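You operate a simulated robot arm through the tools that you are given. There is no shell and no other tool. Be economical: measure what you need, move in short steps, check, and stop when the job is done.

Carry out the task below with a simulated two-armed robot. There is one attempt and no reset: what you move stays moved.

## Task
Take the cap off the empty bottle that says "902" on the top of the steel cart and lay it down there.

The check looks at the end state, three seconds after you hand in, the way a careful person would. Anything else that was tipped, shoved, dropped, spilled or broken makes it a failure. Lids that push on must go on centred and level and be pressed home; caps that screw on are set level and turned clockwise until they are tight.

## Robot
Two 7-joint arms with two-finger grippers on one trunk, on a base that drives. Base frame: it is fixed to the floor where the robot stands at the start and does not move with it; the origin is under the middle of the robot, x ahead of it, y to its left, z up; the surface under the hand at the start is at about z = 0.82. Lengths are in m, angles in rad, forces in N, time in s.
The left shoulder is at the start at [0.064, 0.175, 1.127], the right one opposite. With the tool pointing down near the work surface each hand reaches from about 0.26 to 0.86 m from the robot's upright axis, wherever it stands, measured 20 degrees to its own side. Payload 2.94 kg a hand.
Tool frame (each hand has its own): the origin (TCP) lies between the finger pads and is the grasp point; the fingertips stand 0.03 m ahead of it; z points along the fingers, y is the line along which they close. Largest opening 0.138 m; the body of the gripper starts 0.109 m behind the TCP.
Orientation is that of the tool frame in the base frame, as a unit quaternion [w, x, y, z]. With the fingers straight down and closing along the base's y, the tool's x points along the base's -x, its y along +y and its z along -z.

## Interface
- The arms move only by the tool play_rows. It takes "left_steps", "right_steps" or both (then of equal length, played together; a hand with none holds still); each is a list of rows, each an object (a shift or turn left out is 0, a gripper value left out holds the last) with "xyz": the shift along the tool's x, y, z in units of 25 mm (1.0 is 25 mm), a list of three; "dr": the turn, a rotation vector about the tool's x, y, z in units of 8 degrees (1.0 is 8 degrees), a list of three; "claw": the closure in counts, from 0 (fully open) to 255 (shut). In form: [{"xyz": [dx, dy, dz], "dr": [wx, wy, wz], "claw": claw}, ...]. A call has 1 to 10 rows; each row shifts and turns the commanded pose from where the row before left it, along the tool's axes as they then stand. A call with a number of a shift or a turn outside -1 to 1 is refused whole. A row lasts 0.2 s, in which the tool goes at most 0.05 m and 0.15 rad; a call with a longer step from one row to the next is refused whole, and so is a gripper value outside its range. A pose out of reach is approached as far as the arm can. The call stops where the force on the tool passes 40 N (or 10 N more than at its start, if that is more) or the arm is blocked; 0.2 s more then pass. Each finger halts on what it meets, pressing with about 28 N; the grip force reading is that of the motor and also rises with nothing between the fingers. The clock runs only during rows and for 0.2 s after the last one: add rows that do not move to give the fingers time. The reply holds the time, the measured pose of the TCP, the force on the tool along the base axes, the opening and the grip force, in the units named above and with some noise, with the torque about the TCP (base axes, N m) and any sound that the robot's microphone picked up.
- Cameras (640 x 400 px; columns grow to the right, rows downward): "scene" is now at [0.1504, 0.0054, 1.5967]; the picture's right is [0.07, -1.00, -0.00], its down [-0.80, -0.05, -0.60] and it looks along [0.60, 0.04, -0.80] (base axes); focal length 265 px, centre (320, 200). "left" rides on the left gripper at [0.071, -0.019, -0.146] in its tool frame; the picture's right is [0.26, 0.97, 0.00], its down [-0.85, 0.23, -0.48] and it looks along [-0.46, 0.12, 0.88] (tool axes); focal length 280 px, centre (320, 200). "right" rides on the right gripper at [0.071, 0.019, -0.146] in its tool frame; the picture's right is [-0.26, 0.96, 0.00], its down [-0.85, -0.23, -0.48] and it looks along [-0.46, -0.12, 0.88] (tool axes); focal length 280 px, centre (320, 200).
- camera(camera): a new picture of that camera. It takes no simulated time.
- raise_lower(by): slides the trunk up (or, below 0, down) by that many m; the arms and the scene camera ride with it, the base frame stays. It gives what a move gives, with no picture.
- drive_base(legs): drives the robot by 1 to 6 legs, each [ahead, turn to the left] in m and rad, along the robot's own axes; the way and the turn of a leg run together, so that a leg with both is an arc; at most 1.5 m and 3.142 rad a leg. The arms and the cameras ride along, it lands a little off, and it stops where it bumps. It gives what a move gives.
- pan_tilt(pan, tilt): turns the head with the scene camera to pan (to the left, within 2.094 rad either way) and tilt (down, from -0.506 to 1.204), counted from straight ahead of the robot. It gives what a move gives.
- probe_pixels(camera, pixels): for up to 12 pixels [column, row] of the newest picture of that camera ("zoom" is the newest enlarged one), the place [x, y, z] in the base frame of the surface seen there, good to about 0.003 m. It takes no simulated time.
- close_up(camera, box): a new picture of the part [left, top, right, bottom] of that camera's present view, enlarged. It takes no simulated time.
- finish_job(): hands the job in; it is judged then, once.

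Keep the steps short. Do not move on a guess: measure, check each grasp and each placing, and mend mistakes. In all there are 80 turns and 78 pictures (those below and enlarged ones count). Leave the grippers open and the arms clear of the work at the hand-in unless told otherwise, and finish with a single line.

The tools are called after "Call:" as name(argument=value, ...) on one line, values as JSON. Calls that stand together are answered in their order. play_rows: Moves the arms, as the interface text tells. Its arguments: {"type":"object","properties":{"left_steps":{"type":"array","items":{"type":"object","properties":{"xyz":{"type":"array","items":{"type":"number"}},"dr":{"type":"array","items":{"type":"number"}},"claw":{"type":"number"}}}},"right_steps":{"type":"array","items":{"type":"object","properties":{"xyz":{"type":"array","items":{"type":"number"}},"dr":{"type":"array","items":{"type":"number"}},"claw":{"type":"number"}}}}},"required":[]} The other tools are called the same way: raise_lower (by) slides the trunk up or down; drive_base (legs) drives the base; pan_tilt (pan, tilt) turns the head that bears the scene camera; camera (camera) takes a picture; probe_pixels (camera, pixels) gives the place of the surface under pixels of a picture; close_up (camera, box) takes an enlarged picture of a part of a camera's view; finish_job () hands the job in.

At the start:

```text
time: 0.0
left_position: [0.654, 0.201, 1.1168]
left_ee_rot: [0.0, 0.0, 1.0, -0.001]
left_ft_force: [-0.2, 0.1, 0.4]
left_wrist_torque: [0.0, 0.02, -0.03]
left_width: 0.1379
left_grip_force: 0.1
right_position: [0.3879, -0.1908, 1.1107]
right_ee_rot: [0.0, 0.0, 1.0, -0.001]
right_ft_force: [-0.1, -0.4, 0.4]
right_wrist_torque: [-0.01, 0.02, -0.04]
right_width: 0.138
right_grip_force: 0.0
trunk travel left (down, up): [-0.3, 0.434]
robot x, y, heading: [0.0019, 0.0012, -0.003]
head pan, tilt: [0.068, 0.929]
```

scene: 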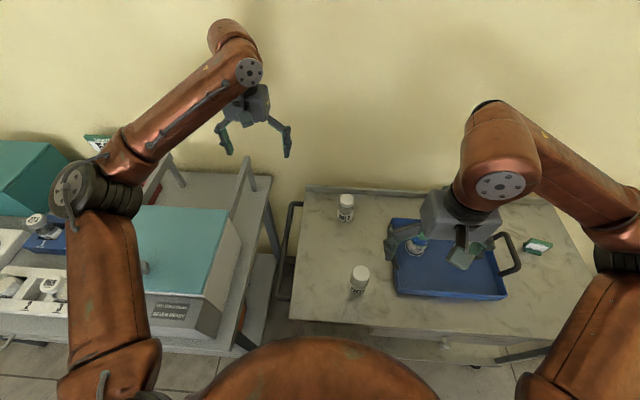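
right: 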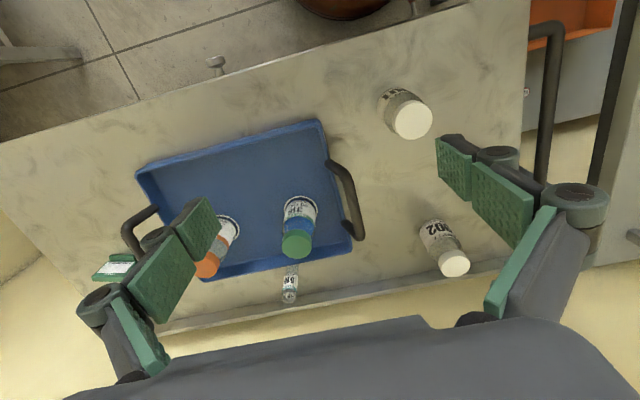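
left: 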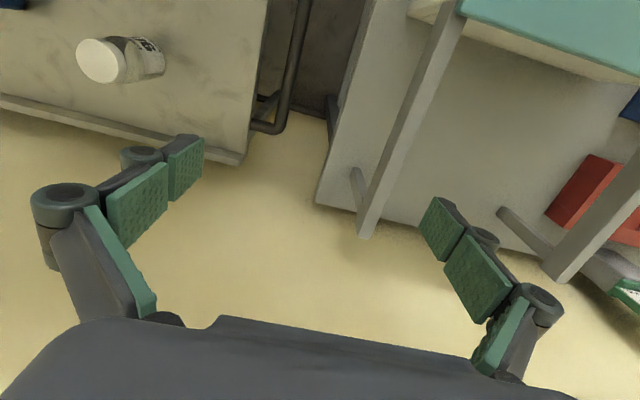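

I see two white-capped bottles on the cart, at scene (346,205) and (360,280). I'll enlarge both to read the labels.

Call:
close_up(camera="right", box=[360, 70, 500, 290])

Call:
close_up(camera="scene", box=[280, 170, 600, 370])

Call:
close_up(camera="right", box=[160, 160, 360, 310])

```text
1.82 times, centred on (430, 180) of right
```

zoom: 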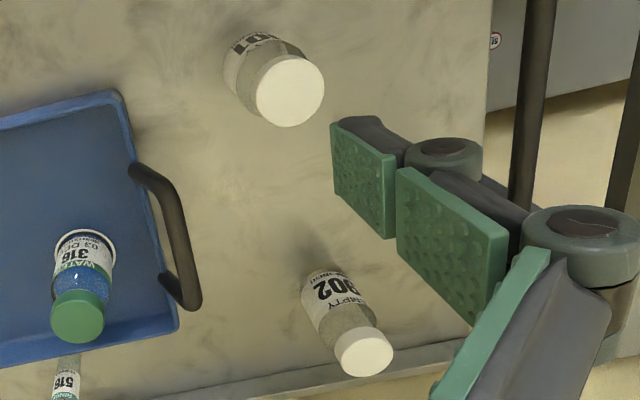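

```text
2.00 times, centred on (440, 270) of scene
```

zoom: 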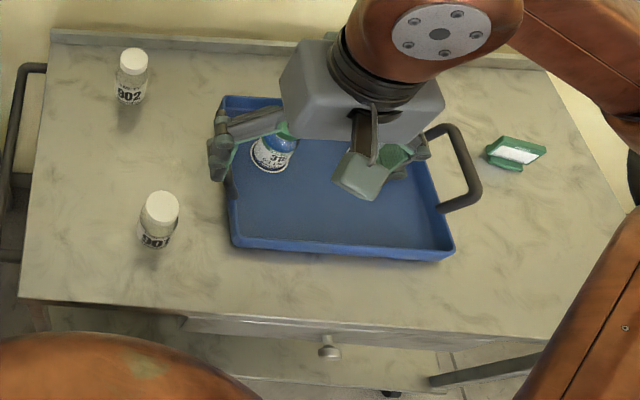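

```text
2.67 times, centred on (260, 235) of right
```

zoom: 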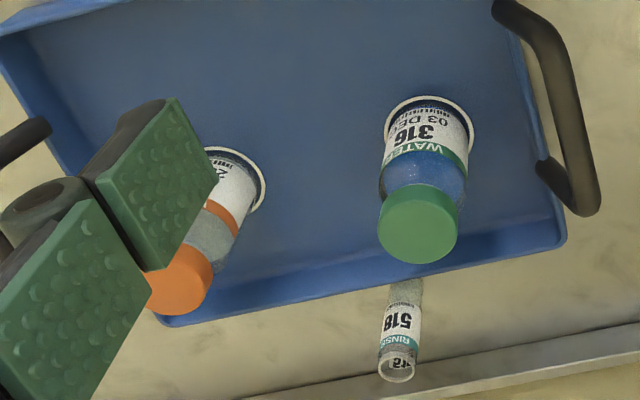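

The far bottle (scene 346,205) reads "EMPTY 902". I'll zoom in further and probe its geometry.

Call:
close_up(camera="scene", box=[306, 180, 386, 230])

Call:
probe_pixels(camera="scene", pixels=[[346, 196], [346, 202], [346, 210], [346, 217], [346, 224], [330, 222], [360, 270], [420, 238], [300, 200], [346, 187], [300, 310], [420, 222]])

```text
8.00 times, centred on (346, 205) of scene
```

zoom: 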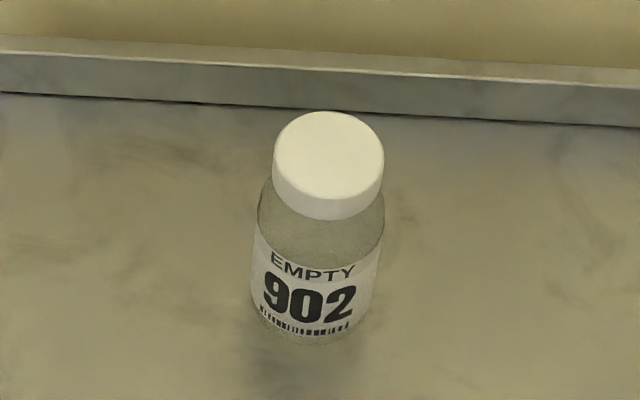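

```text
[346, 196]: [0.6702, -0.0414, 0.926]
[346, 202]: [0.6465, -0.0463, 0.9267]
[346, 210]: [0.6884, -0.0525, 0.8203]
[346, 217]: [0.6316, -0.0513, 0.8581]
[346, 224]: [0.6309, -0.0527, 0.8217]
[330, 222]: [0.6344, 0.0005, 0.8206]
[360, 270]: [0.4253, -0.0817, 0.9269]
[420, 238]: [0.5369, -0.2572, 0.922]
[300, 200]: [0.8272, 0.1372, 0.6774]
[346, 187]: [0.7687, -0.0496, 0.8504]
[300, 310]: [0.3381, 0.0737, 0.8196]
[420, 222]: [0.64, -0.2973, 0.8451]
```

Call:
close_up(camera="scene", box=[306, 180, 386, 230])

Call:
probe_pixels(camera="zoom", pixels=[[328, 116], [328, 160], [328, 192], [280, 158], [378, 158], [328, 200], [328, 212], [312, 262], [310, 300], [260, 260], [374, 270], [300, 330]])

```text
8.00 times, centred on (346, 205) of scene
```

zoom: 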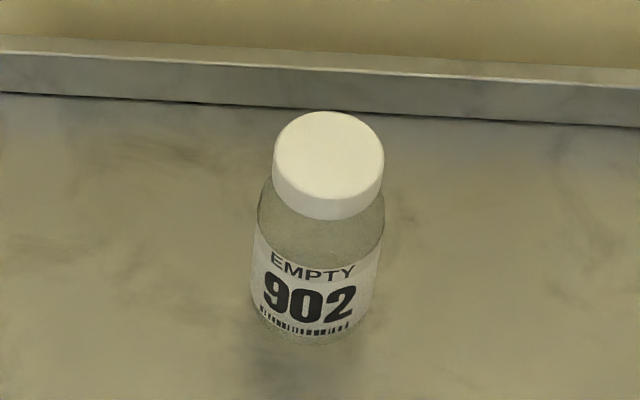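

```text
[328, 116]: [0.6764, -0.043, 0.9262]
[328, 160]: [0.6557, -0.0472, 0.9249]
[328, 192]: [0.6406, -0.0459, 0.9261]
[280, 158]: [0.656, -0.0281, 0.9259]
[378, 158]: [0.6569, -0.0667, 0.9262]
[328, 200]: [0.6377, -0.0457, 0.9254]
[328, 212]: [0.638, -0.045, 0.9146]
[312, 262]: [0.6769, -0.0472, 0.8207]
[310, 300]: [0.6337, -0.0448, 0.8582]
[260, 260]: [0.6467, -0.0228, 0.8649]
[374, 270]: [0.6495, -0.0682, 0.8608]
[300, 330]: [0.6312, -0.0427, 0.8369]
```

Cap centre is about (0.657, -0.047) with its top at z 0.926 and radius 0.02. The body radius is about 0.025. I plan to hold the body with the left hand, coming from the left, and unscrew with the right hand from above. Next I'll probe the obstacles around that path.

Call:
probe_pixels(camera="scene", pixels=[[297, 205], [282, 245], [280, 290], [248, 165], [175, 165], [265, 200], [180, 240], [222, 300], [240, 270], [358, 290], [390, 240], [395, 285]])

Call:
probe_pixels(camera="right", pixels=[[345, 200], [335, 160], [358, 235], [408, 120], [322, 122], [455, 263], [350, 250], [550, 60], [300, 245], [505, 180], [290, 285]])

```text
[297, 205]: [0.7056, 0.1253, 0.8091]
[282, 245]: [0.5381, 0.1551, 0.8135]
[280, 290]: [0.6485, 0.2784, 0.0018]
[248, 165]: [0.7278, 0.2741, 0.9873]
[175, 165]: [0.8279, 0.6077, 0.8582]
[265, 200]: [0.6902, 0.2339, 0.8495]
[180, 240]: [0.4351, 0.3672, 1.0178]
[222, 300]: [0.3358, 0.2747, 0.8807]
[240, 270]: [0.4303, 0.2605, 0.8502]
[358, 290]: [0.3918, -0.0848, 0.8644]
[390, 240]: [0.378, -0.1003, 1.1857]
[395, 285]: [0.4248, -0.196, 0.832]
```

```text
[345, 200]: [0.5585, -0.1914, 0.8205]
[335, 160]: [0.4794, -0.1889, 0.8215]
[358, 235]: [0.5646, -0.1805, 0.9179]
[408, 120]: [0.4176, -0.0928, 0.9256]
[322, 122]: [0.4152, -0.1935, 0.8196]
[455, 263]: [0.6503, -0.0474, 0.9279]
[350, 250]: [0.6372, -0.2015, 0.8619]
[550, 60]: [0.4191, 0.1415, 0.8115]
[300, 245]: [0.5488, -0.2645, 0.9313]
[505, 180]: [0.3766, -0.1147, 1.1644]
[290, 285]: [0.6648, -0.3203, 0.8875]
```

The cart handle and rim stay low (z 0.81 and 0.85). The teal box top is at 1.02 and the post at 0.99, so there is room from the left. I'll yaw the left hand by 90° in place so its camera side faces -y, and raise the right hand out of the way.

Call:
play_rows(left_steps=[{"dr": [0, 0, -1]}, {"dr": [0, 0, -1]}, {"dr": [0, 0, -1]}, {"dr": [0, 0, -1]}, {"dr": [0, 0, -1]}, {"dr": [0, 0, -1]}, {"dr": [0, 0, -1]}, {"dr": [0, 0, -1]}, {"dr": [0, 0, -1]}, {"dr": [0, 0, -1]}])

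```text
time: 2.2
left_position: [0.6538, 0.2016, 1.1172]
left_ee_rot: [-0.001, -0.644, 0.765, 0.0]
left_ft_force: [0.2, 0.6, -0.5]
left_wrist_torque: [0.03, -0.02, -0.03]
left_width: 0.1381
left_grip_force: 0.1
right_position: [0.3873, -0.1905, 1.1113]
right_ee_rot: [0.0, -0.001, 1.0, 0.001]
right_ft_force: [-0.3, 0.3, 0.5]
right_wrist_torque: [0.01, 0.0, 0.02]
right_width: 0.1381
right_grip_force: 0.1
trunk travel left (down, up): [-0.3, 0.434]
robot x, y, heading: [-0.0031, -0.0008, 0.003]
head pan, tilt: [0.068, 0.929]
```

The yaw worked. I'll finish it and tilt the tool so it points toward -y and down.

Call:
play_rows(left_steps=[{"dr": [0, 0, -1]}, {"dr": [0, 0, -0.25]}, {"dr": [0, 1, 0]}, {"dr": [0, 1, 0]}, {"dr": [0, 1, 0]}, {"dr": [0, 1, 0]}, {"dr": [0, 1, 0]}, {"dr": [0, 1, 0]}, {"dr": [0, 1, 0]}])

Call:
camera(camera="scene")

```text
time: 4.2
left_position: [0.6544, 0.2016, 1.1173]
left_ee_rot: [-0.334, -0.623, 0.624, -0.333]
left_ft_force: [0.0, 0.6, 0.1]
left_wrist_torque: [0.01, -0.02, -0.02]
left_width: 0.1379
left_grip_force: 0.0
right_position: [0.3874, -0.1903, 1.11]
right_ee_rot: [-0.001, 0.0, 1.0, 0.001]
right_ft_force: [-0.1, 0.7, 0.0]
right_wrist_torque: [-0.03, -0.01, 0.0]
right_width: 0.1379
right_grip_force: 0.0
trunk travel left (down, up): [-0.3, 0.434]
robot x, y, heading: [0.0004, -0.0009, -0.006]
head pan, tilt: [0.068, 0.929]
```

```text
69 pictures are left
```

scene: 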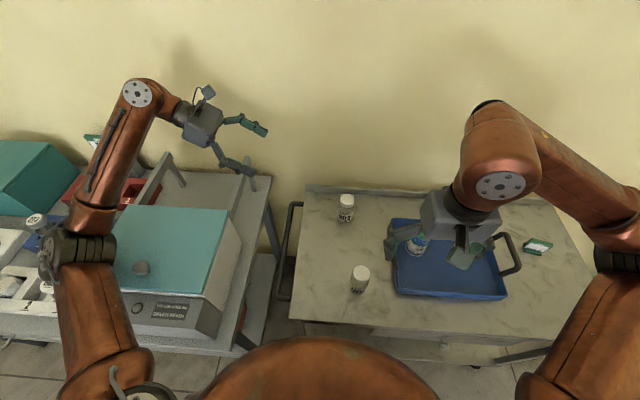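

Call:
probe_pixels(camera="scene", pixels=[[108, 165], [88, 215], [65, 250], [137, 95], [85, 300], [200, 125], [258, 128], [240, 166], [140, 268], [180, 215]])

```text
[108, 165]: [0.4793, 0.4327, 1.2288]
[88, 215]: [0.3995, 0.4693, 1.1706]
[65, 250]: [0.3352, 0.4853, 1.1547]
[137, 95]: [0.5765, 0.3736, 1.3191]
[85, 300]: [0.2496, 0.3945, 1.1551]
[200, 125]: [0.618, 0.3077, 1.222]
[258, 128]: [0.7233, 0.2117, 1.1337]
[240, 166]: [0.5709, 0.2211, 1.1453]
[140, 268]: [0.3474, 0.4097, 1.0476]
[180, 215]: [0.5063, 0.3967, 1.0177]
```

The left elbow sits only slightly above the teal box (its bottom is about 1.06 and the knob is at 1.05). I'll raise the trunk 0.18 m for clearance before moving inwards.

Call:
raise_lower(by=0.18)

```text
time: 6.2
left_position: [0.6541, 0.2012, 1.295]
left_ee_rot: [-0.333, -0.624, 0.625, -0.331]
left_ft_force: [1.0, 1.2, -0.9]
left_wrist_torque: [-0.04, 0.04, -0.01]
left_width: 0.138
left_grip_force: 0.1
right_position: [0.3873, -0.1909, 1.2896]
right_ee_rot: [-0.001, -0.001, 1.0, 0.0]
right_ft_force: [0.2, -0.9, -1.2]
right_wrist_torque: [0.0, 0.01, 0.01]
right_width: 0.1379
right_grip_force: 0.0
trunk travel left (down, up): [-0.48, 0.254]
robot x, y, heading: [0.0006, -0.0001, 0.0]
head pan, tilt: [0.068, 0.929]
```

Call:
play_rows(left_steps=[{"xyz": [0.56, 0, 0.83]}, {"xyz": [0.56, 0, 0.83]}, {"xyz": [0.56, 0, 0.83]}, {"xyz": [0.56, 0, 0.83]}, {"xyz": [0.56, 0, 0.83]}, {"xyz": [0.56, 0, 0.83]}, {"xyz": [-0.83, 0, 0.56]}, {"xyz": [-0.83, 0, 0.56]}, {"xyz": [-0.83, 0, 0.56]}, {"xyz": [-0.83, 0, 0.56]}])

Call:
camera(camera="scene")

```text
time: 8.4
left_position: [0.655, 0.052, 1.1954]
left_ee_rot: [-0.333, -0.624, 0.624, -0.332]
left_ft_force: [0.1, -0.5, 0.6]
left_wrist_torque: [-0.03, 0.0, -0.02]
left_width: 0.138
left_grip_force: 0.1
right_position: [0.3871, -0.1899, 1.2912]
right_ee_rot: [0.0, 0.0, 1.0, -0.001]
right_ft_force: [-0.7, -0.2, -1.3]
right_wrist_torque: [-0.04, -0.02, 0.0]
right_width: 0.1378
right_grip_force: 0.1
trunk travel left (down, up): [-0.48, 0.254]
robot x, y, heading: [-0.0005, 0.0008, 0.0]
head pan, tilt: [0.068, 0.929]
```

```text
68 pictures are left
```

scene: 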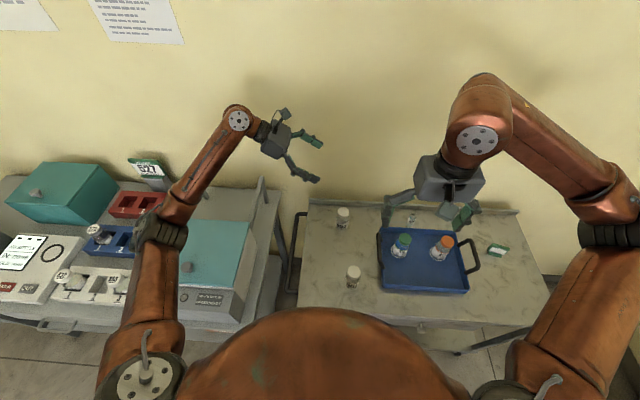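

Call:
probe_pixels(camera="scene", pixels=[[160, 232], [190, 195], [236, 122], [184, 296], [200, 250]])

Call:
play_rows(left_steps=[{"xyz": [-0.83, 0, 0.56]}, {"xyz": [-0.83, 0, 0.56]}, {"xyz": [-0.83, 0, 0.56]}, {"xyz": [-0.83, 0, 0.56]}, {"xyz": [-0.83, 0, 0.56]}, {"xyz": [-0.83, 0, 0.56]}])

Call:
camera(camera="scene")

```text
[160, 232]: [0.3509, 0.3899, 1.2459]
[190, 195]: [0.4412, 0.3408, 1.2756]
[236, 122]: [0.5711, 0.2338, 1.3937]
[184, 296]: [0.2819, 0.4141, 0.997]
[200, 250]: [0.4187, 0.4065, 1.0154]
```

```text
time: 9.8
left_position: [0.6543, 0.0519, 1.0456]
left_ee_rot: [-0.332, -0.624, 0.624, -0.331]
left_ft_force: [0.2, 0.4, 0.7]
left_wrist_torque: [0.01, 0.01, 0.0]
left_width: 0.1378
left_grip_force: 0.1
right_position: [0.3876, -0.1917, 1.2918]
right_ee_rot: [0.001, 0.0, 1.0, 0.001]
right_ft_force: [0.8, 0.4, 0.2]
right_wrist_torque: [0.04, 0.06, 0.03]
right_width: 0.1383
right_grip_force: 0.0
trunk travel left (down, up): [-0.48, 0.254]
robot x, y, heading: [-0.0014, -0.0007, -0.004]
head pan, tilt: [0.068, 0.929]
```

```text
67 pictures are left
```

scene: 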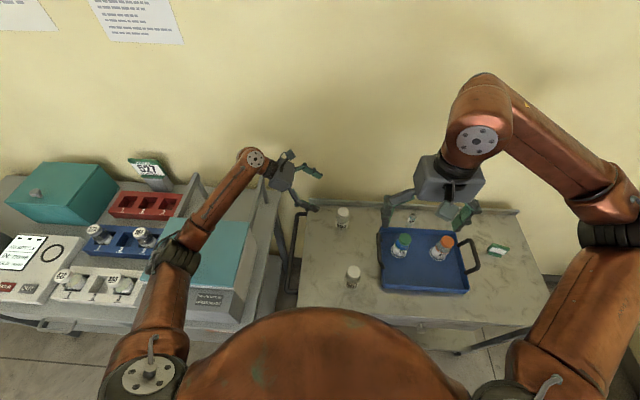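

Call:
probe_pixels(camera="scene", pixels=[[172, 256], [205, 215], [252, 160], [165, 300], [343, 210]])

```text
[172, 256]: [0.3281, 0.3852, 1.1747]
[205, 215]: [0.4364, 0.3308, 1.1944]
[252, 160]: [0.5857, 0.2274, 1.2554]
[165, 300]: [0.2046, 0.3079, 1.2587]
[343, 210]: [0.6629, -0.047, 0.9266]
```

The elbow drops about half as fast as the hand and would come near the lid (1.018), so I'll raise the trunk another 0.2 m and then descend.

Call:
raise_lower(by=0.2)

Call:
play_rows(left_steps=[{"xyz": [-0.83, 0, 0.56]}, {"xyz": [-0.83, 0, 0.56]}, {"xyz": [-0.83, 0, 0.56]}, {"xyz": [-0.83, 0, 0.56]}, {"xyz": [-0.83, 0, 0.56]}, {"xyz": [-0.83, 0, 0.56]}, {"xyz": [-0.83, 0, 0.56]}, {"xyz": [-0.83, 0, 0.56]}])

Call:
camera(camera="scene")

```text
time: 12.0
left_position: [0.6534, 0.0513, 1.2444]
left_ee_rot: [-0.333, -0.624, 0.624, -0.332]
left_ft_force: [-0.3, 0.0, 0.1]
left_wrist_torque: [-0.02, -0.05, 0.02]
left_width: 0.138
left_grip_force: 0.0
right_position: [0.3881, -0.1894, 1.4898]
right_ee_rot: [0.0, 0.0, 1.0, 0.0]
right_ft_force: [-0.4, -0.2, 0.3]
right_wrist_torque: [0.05, -0.02, 0.05]
right_width: 0.138
right_grip_force: 0.2
trunk travel left (down, up): [-0.68, 0.054]
robot x, y, heading: [-0.0006, 0.0032, 0.001]
head pan, tilt: [0.068, 0.929]
```

```text
time: 13.8
left_position: [0.6548, 0.051, 1.0454]
left_ee_rot: [-0.332, -0.624, 0.624, -0.332]
left_ft_force: [0.6, -0.1, -0.5]
left_wrist_torque: [-0.03, 0.01, -0.02]
left_width: 0.138
left_grip_force: 0.0
right_position: [0.388, -0.1906, 1.4916]
right_ee_rot: [0.0, 0.001, 1.0, 0.001]
right_ft_force: [0.0, 0.9, 0.3]
right_wrist_torque: [0.04, 0.02, 0.03]
right_width: 0.1379
right_grip_force: 0.1
trunk travel left (down, up): [-0.68, 0.054]
robot x, y, heading: [-0.0001, 0.0014, -0.001]
head pan, tilt: [0.068, 0.929]
```

```text
66 pictures are left
```

scene: 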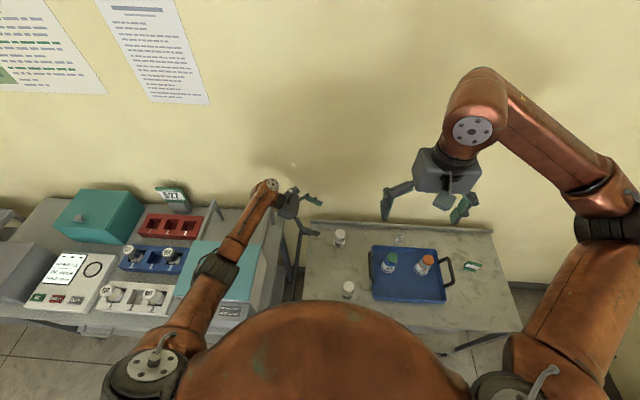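

Call:
probe_pixels(camera="scene", pixels=[[215, 268], [238, 232], [268, 188], [204, 285]])

Call:
play_rows(left_steps=[{"xyz": [-0.83, 0, 0.56]}, {"xyz": [-0.83, 0, 0.56]}, {"xyz": [-0.83, 0, 0.56]}])

Call:
camera(camera="left")

Call:
camera(camera="scene")

```text
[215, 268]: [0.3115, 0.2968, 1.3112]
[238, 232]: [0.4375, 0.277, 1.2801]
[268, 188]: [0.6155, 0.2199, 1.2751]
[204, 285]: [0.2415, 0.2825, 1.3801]
```

```text
time: 14.6
left_position: [0.6515, 0.0509, 0.9709]
left_ee_rot: [-0.333, -0.624, 0.624, -0.331]
left_ft_force: [-0.1, -0.6, 0.2]
left_wrist_torque: [0.01, -0.03, 0.01]
left_width: 0.1377
left_grip_force: 0.0
right_position: [0.3882, -0.191, 1.4902]
right_ee_rot: [0.0, 0.0, 1.0, 0.0]
right_ft_force: [-0.4, 0.5, 0.0]
right_wrist_torque: [0.04, 0.05, -0.04]
right_width: 0.1379
right_grip_force: 0.0
trunk travel left (down, up): [-0.68, 0.054]
robot x, y, heading: [-0.0007, -0.0003, 0.003]
head pan, tilt: [0.068, 0.929]
```

```text
65 pictures are left
```

left: 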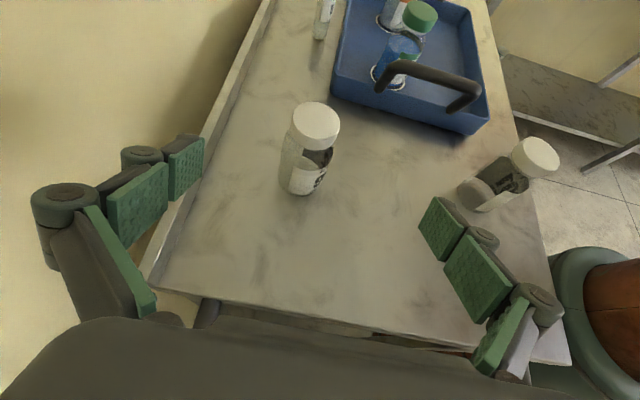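

```text
64 pictures are left
```

scene: 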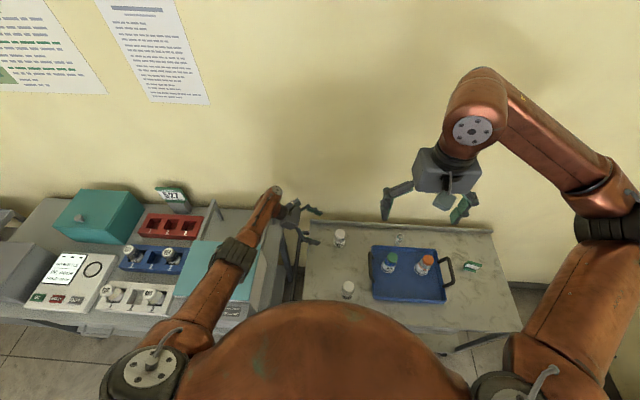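

Call:
probe_pixels(camera="left", pixels=[[318, 120], [298, 118], [337, 120], [318, 104], [318, 136], [300, 170], [312, 180], [286, 175], [320, 176]])

Call:
close_up(camera="left", box=[250, 90, 378, 210])

```text
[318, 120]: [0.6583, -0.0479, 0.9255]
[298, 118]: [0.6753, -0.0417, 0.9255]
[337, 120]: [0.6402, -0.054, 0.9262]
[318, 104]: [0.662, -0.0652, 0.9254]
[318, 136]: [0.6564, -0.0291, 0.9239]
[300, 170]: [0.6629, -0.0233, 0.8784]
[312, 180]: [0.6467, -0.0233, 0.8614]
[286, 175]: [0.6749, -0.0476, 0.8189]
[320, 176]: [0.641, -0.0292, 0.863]
```

```text
3.33 times, centred on (314, 150) of left
```

zoom: 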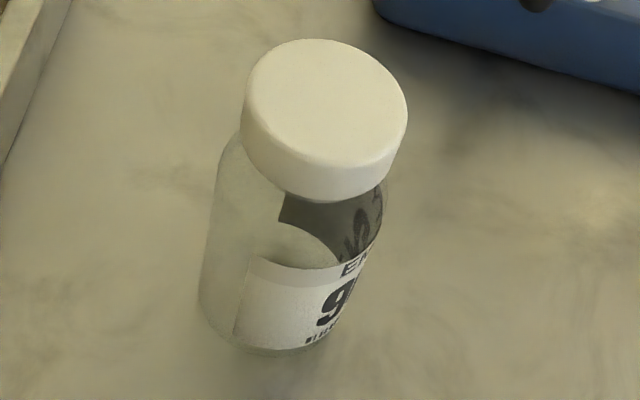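

Left fingers straddle the line to the bottle, whose axis is (0.657,-0.047). I'll descend 5 cm and advance about 6 cm first, then check.

Call:
play_rows(left_steps=[{"xyz": [-0.83, -0.12, 0.56]}, {"xyz": [-0.83, 0, 0.56]}, {"xyz": [0, 0, 1]}, {"xyz": [0, 0, 1]}, {"xyz": [0.1, 0, 0.4]}, {}])

Call:
camera(camera="left")

```text
time: 16.0
left_position: [0.6248, -0.0054, 0.9335]
left_ee_rot: [0.332, 0.625, -0.624, 0.332]
left_ft_force: [0.5, -0.3, 0.5]
left_wrist_torque: [-0.01, 0.02, 0.05]
left_width: 0.1382
left_grip_force: 0.0
left hand out of reach, approached as far as the arm can: row 1, 2, 3, 4
right_position: [0.3873, -0.1915, 1.4917]
right_ee_rot: [0.0, 0.0, 1.0, -0.001]
right_ft_force: [0.0, -0.2, 0.1]
right_wrist_torque: [0.0, -0.02, -0.04]
right_width: 0.1381
right_grip_force: 0.0
trunk travel left (down, up): [-0.68, 0.054]
robot x, y, heading: [0.0009, -0.0039, 0.002]
head pan, tilt: [0.068, 0.929]
```

```text
62 pictures are left
```

left: 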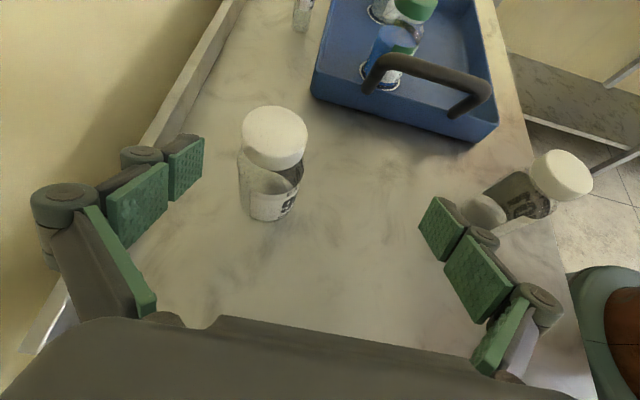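

The arm fell short of reach by about 3 cm in x, so the trunk is too high. I'll lift the hand straight up 12 cm and then lower the trunk 0.1 m.

Call:
play_rows(left_steps=[{"xyz": [0.83, 0, -0.56]}, {"xyz": [0.83, 0, -0.56]}, {"xyz": [0.83, 0, -0.56]}, {"xyz": [0.83, 0, -0.56]}, {"xyz": [0.83, 0, -0.56]}])

Call:
raise_lower(by=-0.1)

Call:
camera(camera="scene")

```text
time: 17.2
left_position: [0.6259, -0.004, 1.0555]
left_ee_rot: [0.331, 0.625, -0.624, 0.332]
left_ft_force: [0.2, -1.0, -0.6]
left_wrist_torque: [-0.04, -0.01, 0.01]
left_width: 0.1379
left_grip_force: 0.1
right_position: [0.3875, -0.1909, 1.4914]
right_ee_rot: [-0.001, 0.0, 1.0, 0.0]
right_ft_force: [-0.5, 0.3, -0.3]
right_wrist_torque: [0.04, 0.0, -0.01]
right_width: 0.138
right_grip_force: 0.0
trunk travel left (down, up): [-0.68, 0.054]
robot x, y, heading: [0.0007, -0.0038, -0.007]
head pan, tilt: [0.068, 0.929]
```

```text
time: 18.5
left_position: [0.6269, -0.0058, 0.9568]
left_ee_rot: [-0.333, -0.624, 0.625, -0.332]
left_ft_force: [0.5, 0.0, 0.0]
left_wrist_torque: [-0.01, 0.02, 0.0]
left_width: 0.1382
left_grip_force: 0.0
right_position: [0.3864, -0.1905, 1.3918]
right_ee_rot: [-0.001, -0.001, 1.0, 0.0]
right_ft_force: [-0.8, -0.3, 0.3]
right_wrist_torque: [-0.02, -0.02, 0.0]
right_width: 0.1381
right_grip_force: 0.1
trunk travel left (down, up): [-0.58, 0.154]
robot x, y, heading: [0.001, -0.0006, 0.001]
head pan, tilt: [0.068, 0.929]
```

```text
61 pictures are left
```

scene: 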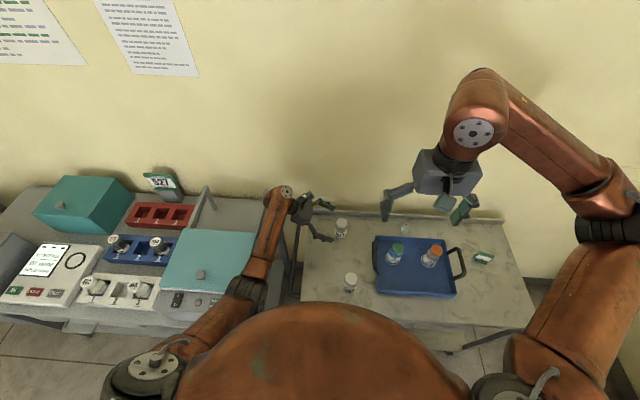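

Call:
play_rows(left_steps=[{"xyz": [0, -0.62, 0]}, {"xyz": [0, -0.62, 0]}, {"xyz": [-0.39, 0, -0.58]}, {"xyz": [-0.39, 0, -0.58]}, {"xyz": [-0.8, 0, 0.53]}, {"xyz": [-0.8, 0, 0.53]}, {}])

Call:
camera(camera="left")

Call:
camera(camera="scene")

```text
time: 20.1
left_position: [0.6583, 0.0296, 0.9095]
left_ee_rot: [-0.332, -0.624, 0.624, -0.333]
left_ft_force: [-0.3, 0.8, 0.1]
left_wrist_torque: [0.01, -0.02, 0.05]
left_width: 0.1381
left_grip_force: 0.0
right_position: [0.3873, -0.1913, 1.3928]
right_ee_rot: [0.001, 0.0, 1.0, 0.001]
right_ft_force: [0.5, -0.1, -0.1]
right_wrist_torque: [-0.01, 0.0, 0.0]
right_width: 0.1381
right_grip_force: 0.0
trunk travel left (down, up): [-0.58, 0.154]
robot x, y, heading: [0.0007, -0.0038, -0.003]
head pan, tilt: [0.068, 0.929]
```

```text
60 pictures are left
```

left: 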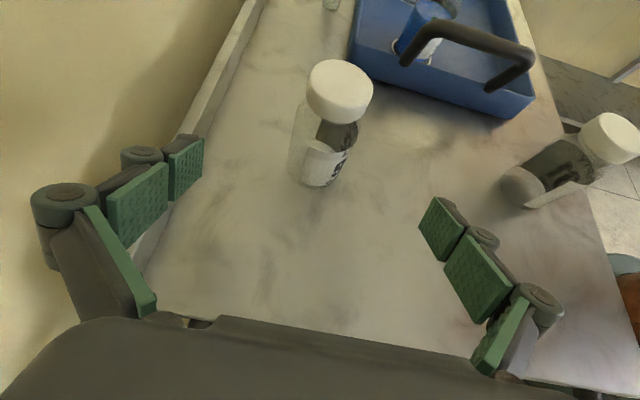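

```text
59 pictures are left
```

scene: 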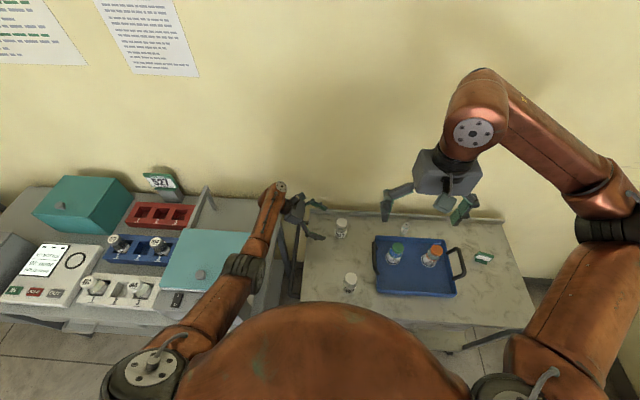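

Pose matches plan. I'll advance 8.6 cm along the tool so the fingers pass either side of the body.

Call:
play_rows(left_steps=[{"xyz": [0, 0, 1]}, {"xyz": [0, 0, 1]}, {"xyz": [0, 0, 0.8]}, {"xyz": [0, 0, 0.66]}, {}])

Call:
camera(camera="left")

Call:
close_up(camera="scene", box=[280, 190, 400, 265])

```text
time: 21.3
left_position: [0.6504, -0.0297, 0.8718]
left_ee_rot: [-0.331, -0.625, 0.625, -0.332]
left_ft_force: [-0.4, -0.7, -0.5]
left_wrist_torque: [-0.02, 0.01, 0.02]
left_width: 0.1379
left_grip_force: 0.1
left hand out of reach, approached as far as the arm can: row 3, 4
right_position: [0.3869, -0.1901, 1.3903]
right_ee_rot: [0.0, 0.0, 1.0, 0.001]
right_ft_force: [1.0, -0.1, -0.3]
right_wrist_torque: [0.01, 0.03, 0.0]
right_width: 0.1378
right_grip_force: 0.1
trunk travel left (down, up): [-0.58, 0.154]
robot x, y, heading: [0.0019, -0.0019, -0.0]
head pan, tilt: [0.068, 0.929]
```

```text
58 pictures are left
```

left: 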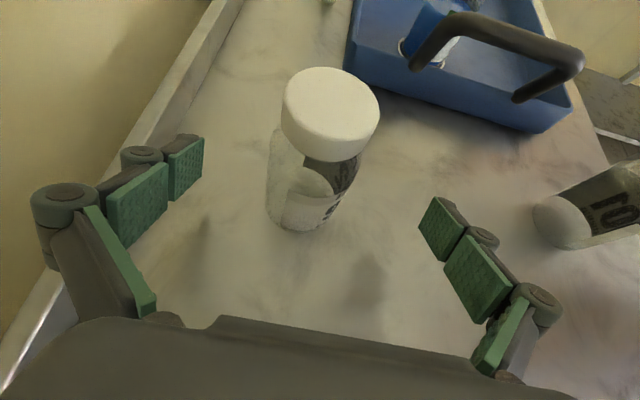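

```text
5.33 times, centred on (340, 228) of scene
```

zoom: 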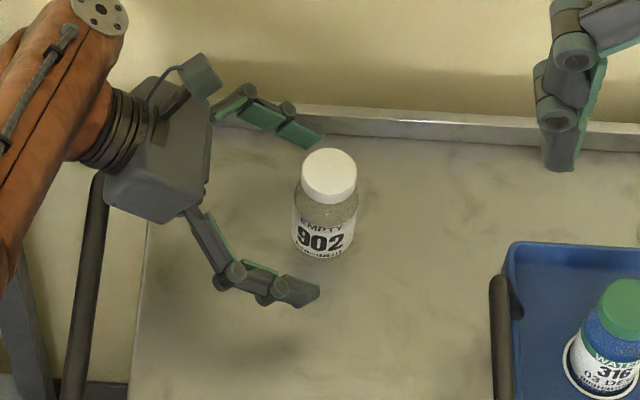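

Another slight shortfall. I'll raise the hand 6 cm (the fingers straddle the bottle, clear), lower the trunk 6 cm, and re-check.

Call:
play_rows(left_steps=[{"xyz": [0.83, 0, -0.56]}, {"xyz": [0.83, 0, -0.56]}, {"xyz": [0.33, 0, -0.22]}, {}])

Call:
raise_lower(by=-0.06)

Call:
camera(camera="scene")

```text
time: 22.3
left_position: [0.6498, -0.0298, 0.9327]
left_ee_rot: [0.332, 0.625, -0.624, 0.332]
left_ft_force: [0.2, -0.8, 0.0]
left_wrist_torque: [-0.02, -0.01, 0.01]
left_width: 0.138
left_grip_force: 0.0
right_position: [0.3878, -0.1906, 1.3911]
right_ee_rot: [0.0, 0.0, 1.0, -0.001]
right_ft_force: [-0.3, 0.3, 0.8]
right_wrist_torque: [0.0, -0.01, -0.04]
right_width: 0.1381
right_grip_force: 0.0
trunk travel left (down, up): [-0.58, 0.154]
robot x, y, heading: [0.0001, 0.0033, -0.004]
head pan, tilt: [0.068, 0.929]
```

```text
time: 23.3
left_position: [0.649, -0.0291, 0.872]
left_ee_rot: [0.331, 0.625, -0.625, 0.332]
left_ft_force: [-0.5, 0.2, 0.6]
left_wrist_torque: [-0.01, -0.01, 0.02]
left_width: 0.1382
left_grip_force: 0.0
right_position: [0.3868, -0.1911, 1.3307]
right_ee_rot: [0.0, 0.0, 1.0, 0.0]
right_ft_force: [-0.3, 1.0, 0.5]
right_wrist_torque: [-0.01, -0.03, 0.01]
right_width: 0.138
right_grip_force: 0.1
trunk travel left (down, up): [-0.52, 0.214]
robot x, y, heading: [-0.0014, 0.0019, 0.0]
head pan, tilt: [0.068, 0.929]
```

```text
56 pictures are left
```

scene: 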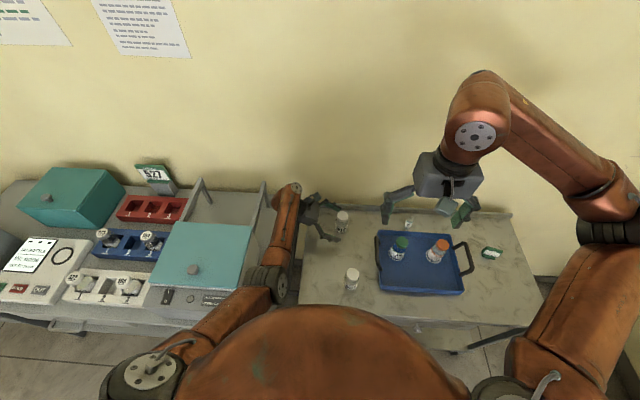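

Elbow is clear. I'll take the last centimetre: +0.0075 in x and 1.6 cm along the tool.

Call:
play_rows(left_steps=[{"xyz": [0, -0.3, 0]}, {"xyz": [0, 0, 0.66]}, {}])

Call:
camera(camera="left")

Call:
close_up(camera="scene", box=[280, 180, 400, 255])

```text
time: 24.1
left_position: [0.6559, -0.0433, 0.8634]
left_ee_rot: [0.332, 0.624, -0.624, 0.332]
left_ft_force: [-0.6, -0.9, 0.4]
left_wrist_torque: [0.0, 0.0, 0.04]
left_width: 0.1377
left_grip_force: 0.1
right_position: [0.3879, -0.1901, 1.3299]
right_ee_rot: [0.0, -0.001, 1.0, 0.0]
right_ft_force: [0.5, 0.3, -0.5]
right_wrist_torque: [-0.04, 0.01, 0.02]
right_width: 0.1378
right_grip_force: 0.1
trunk travel left (down, up): [-0.52, 0.214]
robot x, y, heading: [0.0012, 0.0017, 0.002]
head pan, tilt: [0.068, 0.929]
```

```text
55 pictures are left
```

left: 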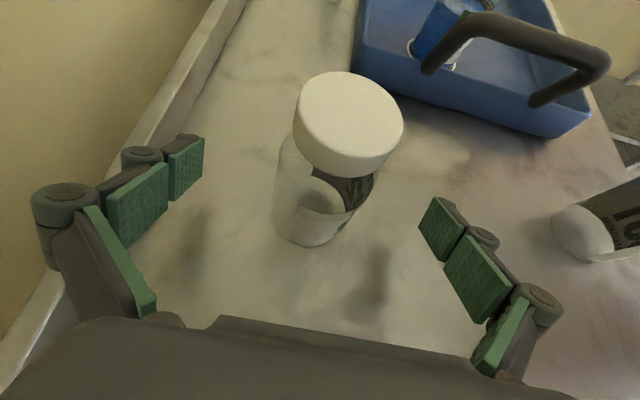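

```text
5.33 times, centred on (340, 218) of scene
```

zoom: 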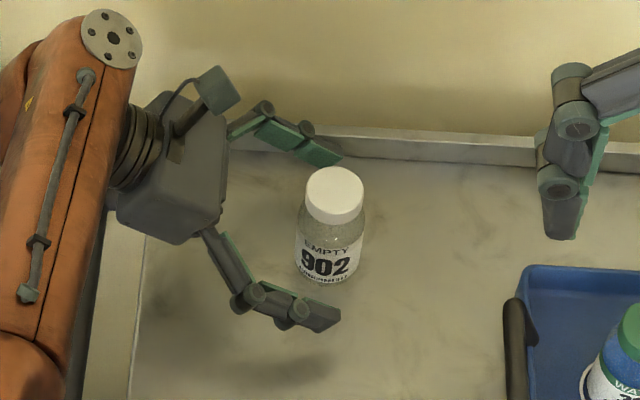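

The bottle is between the pads. I'll close to a near touch first (count 130), then grip.

Call:
play_rows(left_steps=[{"claw": 140}, {}, {}, {}, {}, {}])

Call:
camera(camera="left")

Call:
close_up(camera="scene", box=[280, 180, 400, 255])

```text
time: 25.5
left_position: [0.6579, -0.0435, 0.8626]
left_ee_rot: [0.332, 0.625, -0.624, 0.332]
left_ft_force: [0.1, 1.0, 0.3]
left_wrist_torque: [-0.01, -0.01, 0.03]
left_width: 0.0623
left_grip_force: 0.0
right_position: [0.3878, -0.1911, 1.3315]
right_ee_rot: [0.001, 0.0, 1.0, 0.0]
right_ft_force: [-0.9, -0.5, 0.9]
right_wrist_torque: [-0.02, 0.02, 0.0]
right_width: 0.1378
right_grip_force: 0.0
trunk travel left (down, up): [-0.52, 0.214]
robot x, y, heading: [-0.0044, 0.0009, -0.0]
head pan, tilt: [0.068, 0.929]
```

```text
53 pictures are left
```

left: 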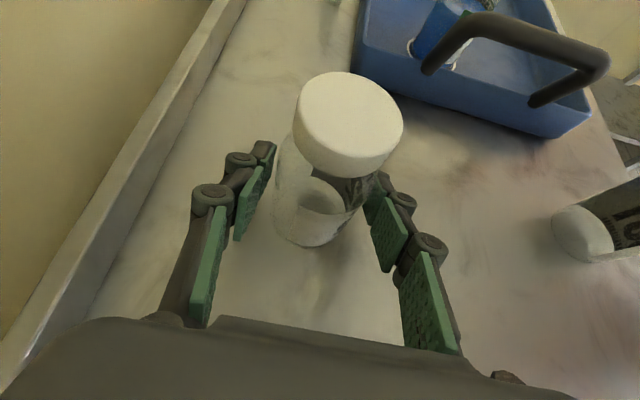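

```text
5.33 times, centred on (340, 218) of scene
```

zoom: 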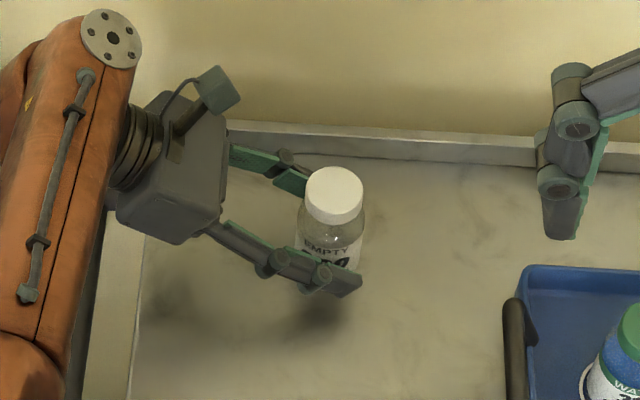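

Centred well. Now I'll grip.

Call:
play_rows(left_steps=[{"claw": 170}, {"claw": 200}, {"claw": 230}, {}, {}])

Call:
camera(camera="left")

Call:
probe_pixels(camera="left", pixels=[[350, 78], [350, 115], [304, 112], [398, 118], [346, 146]])

```text
time: 26.7
left_position: [0.6586, -0.0431, 0.8636]
left_ee_rot: [-0.332, -0.624, 0.624, -0.333]
left_ft_force: [-0.4, -0.3, 0.9]
left_wrist_torque: [-0.01, -0.03, -0.01]
left_width: 0.0486
left_grip_force: 27.4
right_position: [0.388, -0.1901, 1.3311]
right_ee_rot: [0.001, 0.0, 1.0, 0.0]
right_ft_force: [-0.2, 0.1, 0.5]
right_wrist_torque: [-0.01, 0.02, 0.02]
right_width: 0.1378
right_grip_force: 0.1
trunk travel left (down, up): [-0.52, 0.214]
robot x, y, heading: [0.0023, 0.0003, 0.002]
head pan, tilt: [0.068, 0.929]
```

```text
51 pictures are left
```

left: 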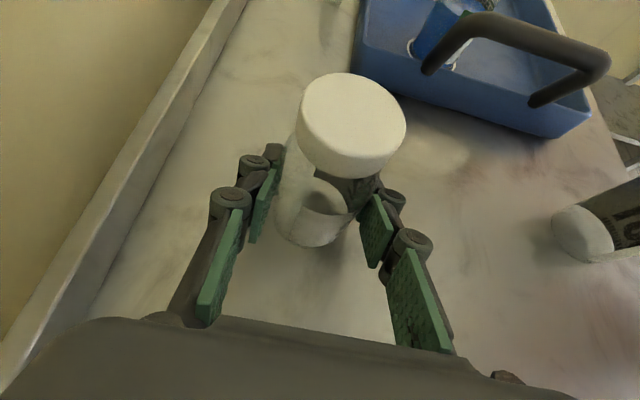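

```text
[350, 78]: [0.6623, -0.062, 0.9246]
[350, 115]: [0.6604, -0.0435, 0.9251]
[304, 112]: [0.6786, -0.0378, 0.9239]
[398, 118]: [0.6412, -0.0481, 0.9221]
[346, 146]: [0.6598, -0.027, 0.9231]
```

The bottle is held (0.0486 m, 27 N) and still upright, with the cap centre at about (0.660, -0.0455). Next I'll bring the right hand over the cap at its present height and part-close it to about 7.5 cm.

Call:
play_rows(right_steps=[{"xyz": [-1, 0.58, 0], "claw": 115}, {"xyz": [-1, 0.58, 0]}, {"xyz": [-1, 0.58, 0]}, {"xyz": [-1, 0.58, 0]}, {"xyz": [-1, 0.58, 0]}, {"xyz": [-1, 0.58, 0]}, {"xyz": [-1, 0.58, 0]}, {"xyz": [-1, 0.58, 0]}, {"xyz": [-1, 0.58, 0]}, {"xyz": [-1, 0.58, 0]}])

Call:
play_rows(right_steps=[{"xyz": [-0.86, 0, 0]}, {"dr": [0, 0, -1]}, {"dr": [0, 0, -1]}, {"dr": [0, 0, -1]}, {"dr": [0, 0, -1]}, {"dr": [0, 0, -1]}, {}])

Call:
camera(camera="scene")

Call:
camera(camera="right")

```text
time: 28.9
left_position: [0.6583, -0.0416, 0.863]
left_ee_rot: [0.333, 0.624, -0.624, 0.333]
left_ft_force: [-0.1, -0.5, 3.3]
left_wrist_torque: [0.03, -0.06, 0.02]
left_width: 0.0488
left_grip_force: 28.6
right_position: [0.6378, -0.0434, 1.3307]
right_ee_rot: [0.0, 0.001, 1.0, -0.001]
right_ft_force: [-0.2, -0.4, 0.2]
right_wrist_torque: [-0.02, 0.01, -0.03]
right_width: 0.0762
right_grip_force: 0.0
trunk travel left (down, up): [-0.52, 0.214]
robot x, y, heading: [-0.0017, 0.0018, -0.001]
head pan, tilt: [0.068, 0.929]
```

```text
time: 30.5
left_position: [0.6574, -0.0434, 0.8629]
left_ee_rot: [0.332, 0.624, -0.624, 0.332]
left_ft_force: [-0.2, -0.5, 1.0]
left_wrist_torque: [-0.04, -0.06, 0.0]
left_width: 0.0487
left_grip_force: 28.6
right_position: [0.643, -0.0771, 1.3124]
right_ee_rot: [-0.003, -0.257, 0.966, 0.004]
right_ft_force: [0.3, -0.4, 0.5]
right_wrist_torque: [-0.05, -0.02, 0.0]
right_width: 0.0759
right_grip_force: 0.0
right hand out of reach, approached as far as the arm can: row 5, 6
trunk travel left (down, up): [-0.52, 0.214]
robot x, y, heading: [-0.0003, -0.0028, -0.0]
head pan, tilt: [0.068, 0.929]
```

```text
50 pictures are left
```

scene: 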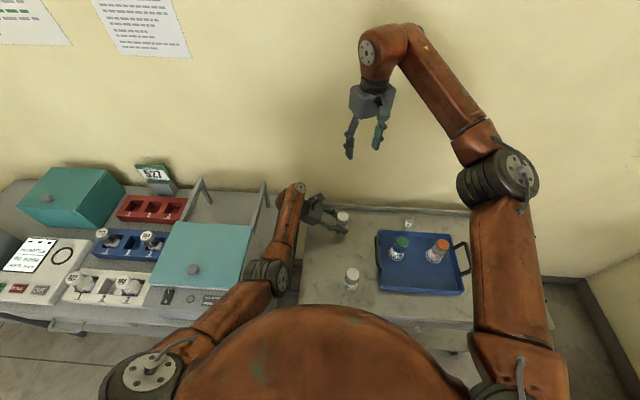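

```text
49 pictures are left
```

right: 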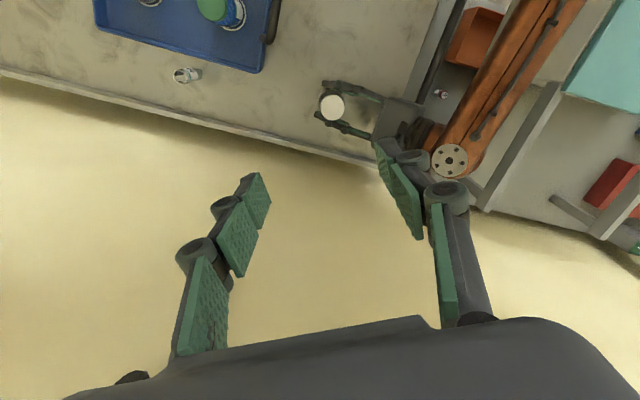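

The right wrist runs out of turn in that direction at about +30°. I'll go the other way, starting from about -100°, so unscrewing (+ about base z) sweeps back from there.

Call:
play_rows(right_steps=[{"dr": [0, 0, 1]}, {"dr": [0, 0, 1]}, {"dr": [0, 0, 1]}, {"dr": [0, 0, 1]}, {"dr": [0, 0, 1]}, {"dr": [0, 0, 1]}, {"dr": [0, 0, 1]}, {"dr": [0, 0, 1]}, {"dr": [0, 0, 1]}, {"dr": [0, 0, 1]}])

Call:
play_rows(right_steps=[{"dr": [0, 0, 1]}, {"dr": [0, 0, 1]}, {"dr": [0, 0, 1]}, {"dr": [0, 0, 1]}, {"dr": [0, 0, 1]}, {}])

```text
time: 32.7
left_position: [0.658, -0.0444, 0.8619]
left_ee_rot: [0.332, 0.624, -0.624, 0.332]
left_ft_force: [-0.2, -0.3, 1.8]
left_wrist_torque: [-0.04, -0.01, 0.01]
left_width: 0.0489
left_grip_force: 27.7
right_position: [0.6439, -0.0772, 1.3095]
right_ee_rot: [0.0, 0.408, 0.913, 0.0]
right_ft_force: [0.4, 0.4, 0.2]
right_wrist_torque: [-0.04, -0.02, -0.01]
right_width: 0.0757
right_grip_force: 0.0
trunk travel left (down, up): [-0.52, 0.214]
robot x, y, heading: [-0.0003, 0.0025, 0.002]
head pan, tilt: [0.068, 0.929]
```

```text
time: 34.1
left_position: [0.6565, -0.0428, 0.8626]
left_ee_rot: [-0.332, -0.624, 0.624, -0.332]
left_ft_force: [-0.3, 0.5, 1.0]
left_wrist_torque: [0.02, -0.04, -0.01]
left_width: 0.0489
left_grip_force: 28.2
right_position: [0.6444, -0.0782, 1.3109]
right_ee_rot: [0.0, 0.695, 0.719, 0.0]
right_ft_force: [1.1, 0.1, 0.9]
right_wrist_torque: [0.04, -0.01, 0.0]
right_width: 0.076
right_grip_force: 0.0
trunk travel left (down, up): [-0.52, 0.214]
robot x, y, heading: [-0.0009, 0.0035, -0.001]
head pan, tilt: [0.068, 0.929]
```

Yaw is now -88°. I'll centre over the cap (tool x +0.033, y +0.015) and lower to z 1.08 with the rest of the gripper well above the left hand.

Call:
play_rows(right_steps=[{"xyz": [0.65, 0.3, 0]}, {"xyz": [0.65, 0.27, 0]}, {"xyz": [0, 0, 1]}, {"xyz": [0, 0, 1]}, {"xyz": [0, 0, 1]}, {"xyz": [0, 0, 1]}, {"xyz": [0, 0, 1]}, {"xyz": [0, 0, 1]}, {"xyz": [0, 0, 1]}, {"xyz": [0, 0, 1]}])

Call:
camera(camera="scene")

Call:
camera(camera="right")

```text
time: 36.3
left_position: [0.6579, -0.0433, 0.8628]
left_ee_rot: [-0.332, -0.624, 0.625, -0.332]
left_ft_force: [-0.1, -0.1, 0.9]
left_wrist_torque: [0.02, -0.05, -0.04]
left_width: 0.0486
left_grip_force: 28.2
right_position: [0.6577, -0.0449, 1.1115]
right_ee_rot: [0.0, 0.695, 0.719, 0.0]
right_ft_force: [0.3, 0.6, 0.5]
right_wrist_torque: [-0.01, 0.01, -0.01]
right_width: 0.076
right_grip_force: 0.0
trunk travel left (down, up): [-0.52, 0.214]
robot x, y, heading: [0.0023, 0.0, -0.005]
head pan, tilt: [0.068, 0.929]
```

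```text
48 pictures are left
```

scene: 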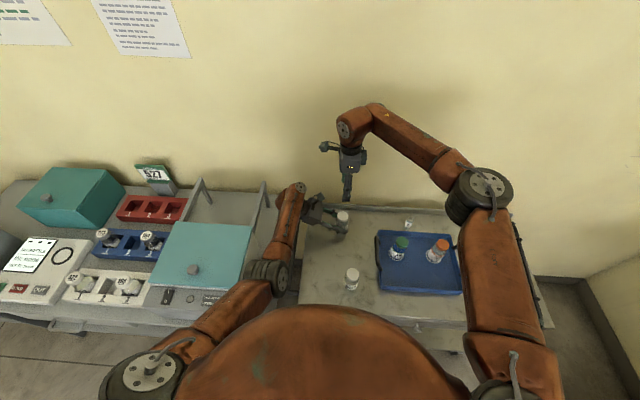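

```text
47 pictures are left
```

right: 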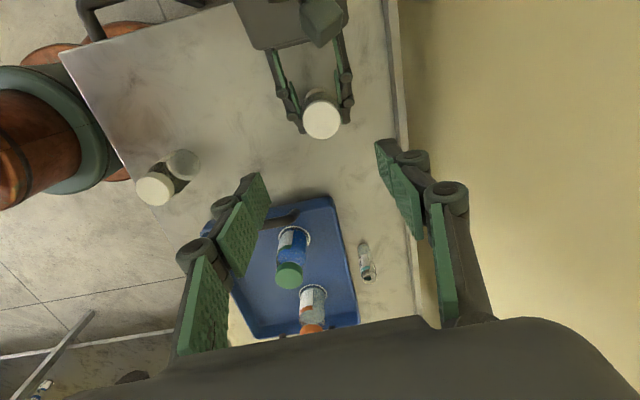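

Call:
probe_pixels(camera="right", pixels=[[320, 118], [304, 118], [338, 118], [321, 102], [321, 134], [325, 15], [310, 30], [345, 8], [270, 40]])

Call:
close_up(camera="scene", box=[280, 100, 440, 250])

Call:
probe_pixels(camera="scene", pixels=[[326, 146], [352, 158], [320, 199], [348, 170], [347, 195]])

```text
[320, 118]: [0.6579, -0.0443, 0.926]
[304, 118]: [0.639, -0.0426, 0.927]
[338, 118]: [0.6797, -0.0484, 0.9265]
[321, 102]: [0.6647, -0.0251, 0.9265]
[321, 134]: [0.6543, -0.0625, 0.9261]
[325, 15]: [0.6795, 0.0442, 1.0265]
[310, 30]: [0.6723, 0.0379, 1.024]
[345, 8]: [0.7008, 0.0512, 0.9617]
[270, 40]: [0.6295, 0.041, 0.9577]
```

```text
2.67 times, centred on (360, 175) of scene
```

zoom: 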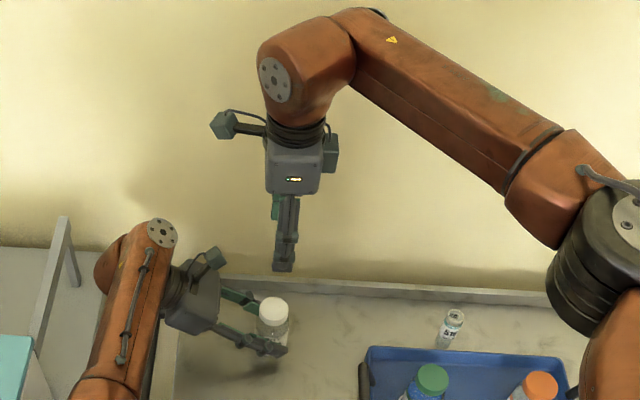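

```text
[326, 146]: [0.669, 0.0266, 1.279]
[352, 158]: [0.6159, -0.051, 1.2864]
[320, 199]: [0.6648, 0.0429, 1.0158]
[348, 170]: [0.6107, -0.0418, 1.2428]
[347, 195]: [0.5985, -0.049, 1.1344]
```

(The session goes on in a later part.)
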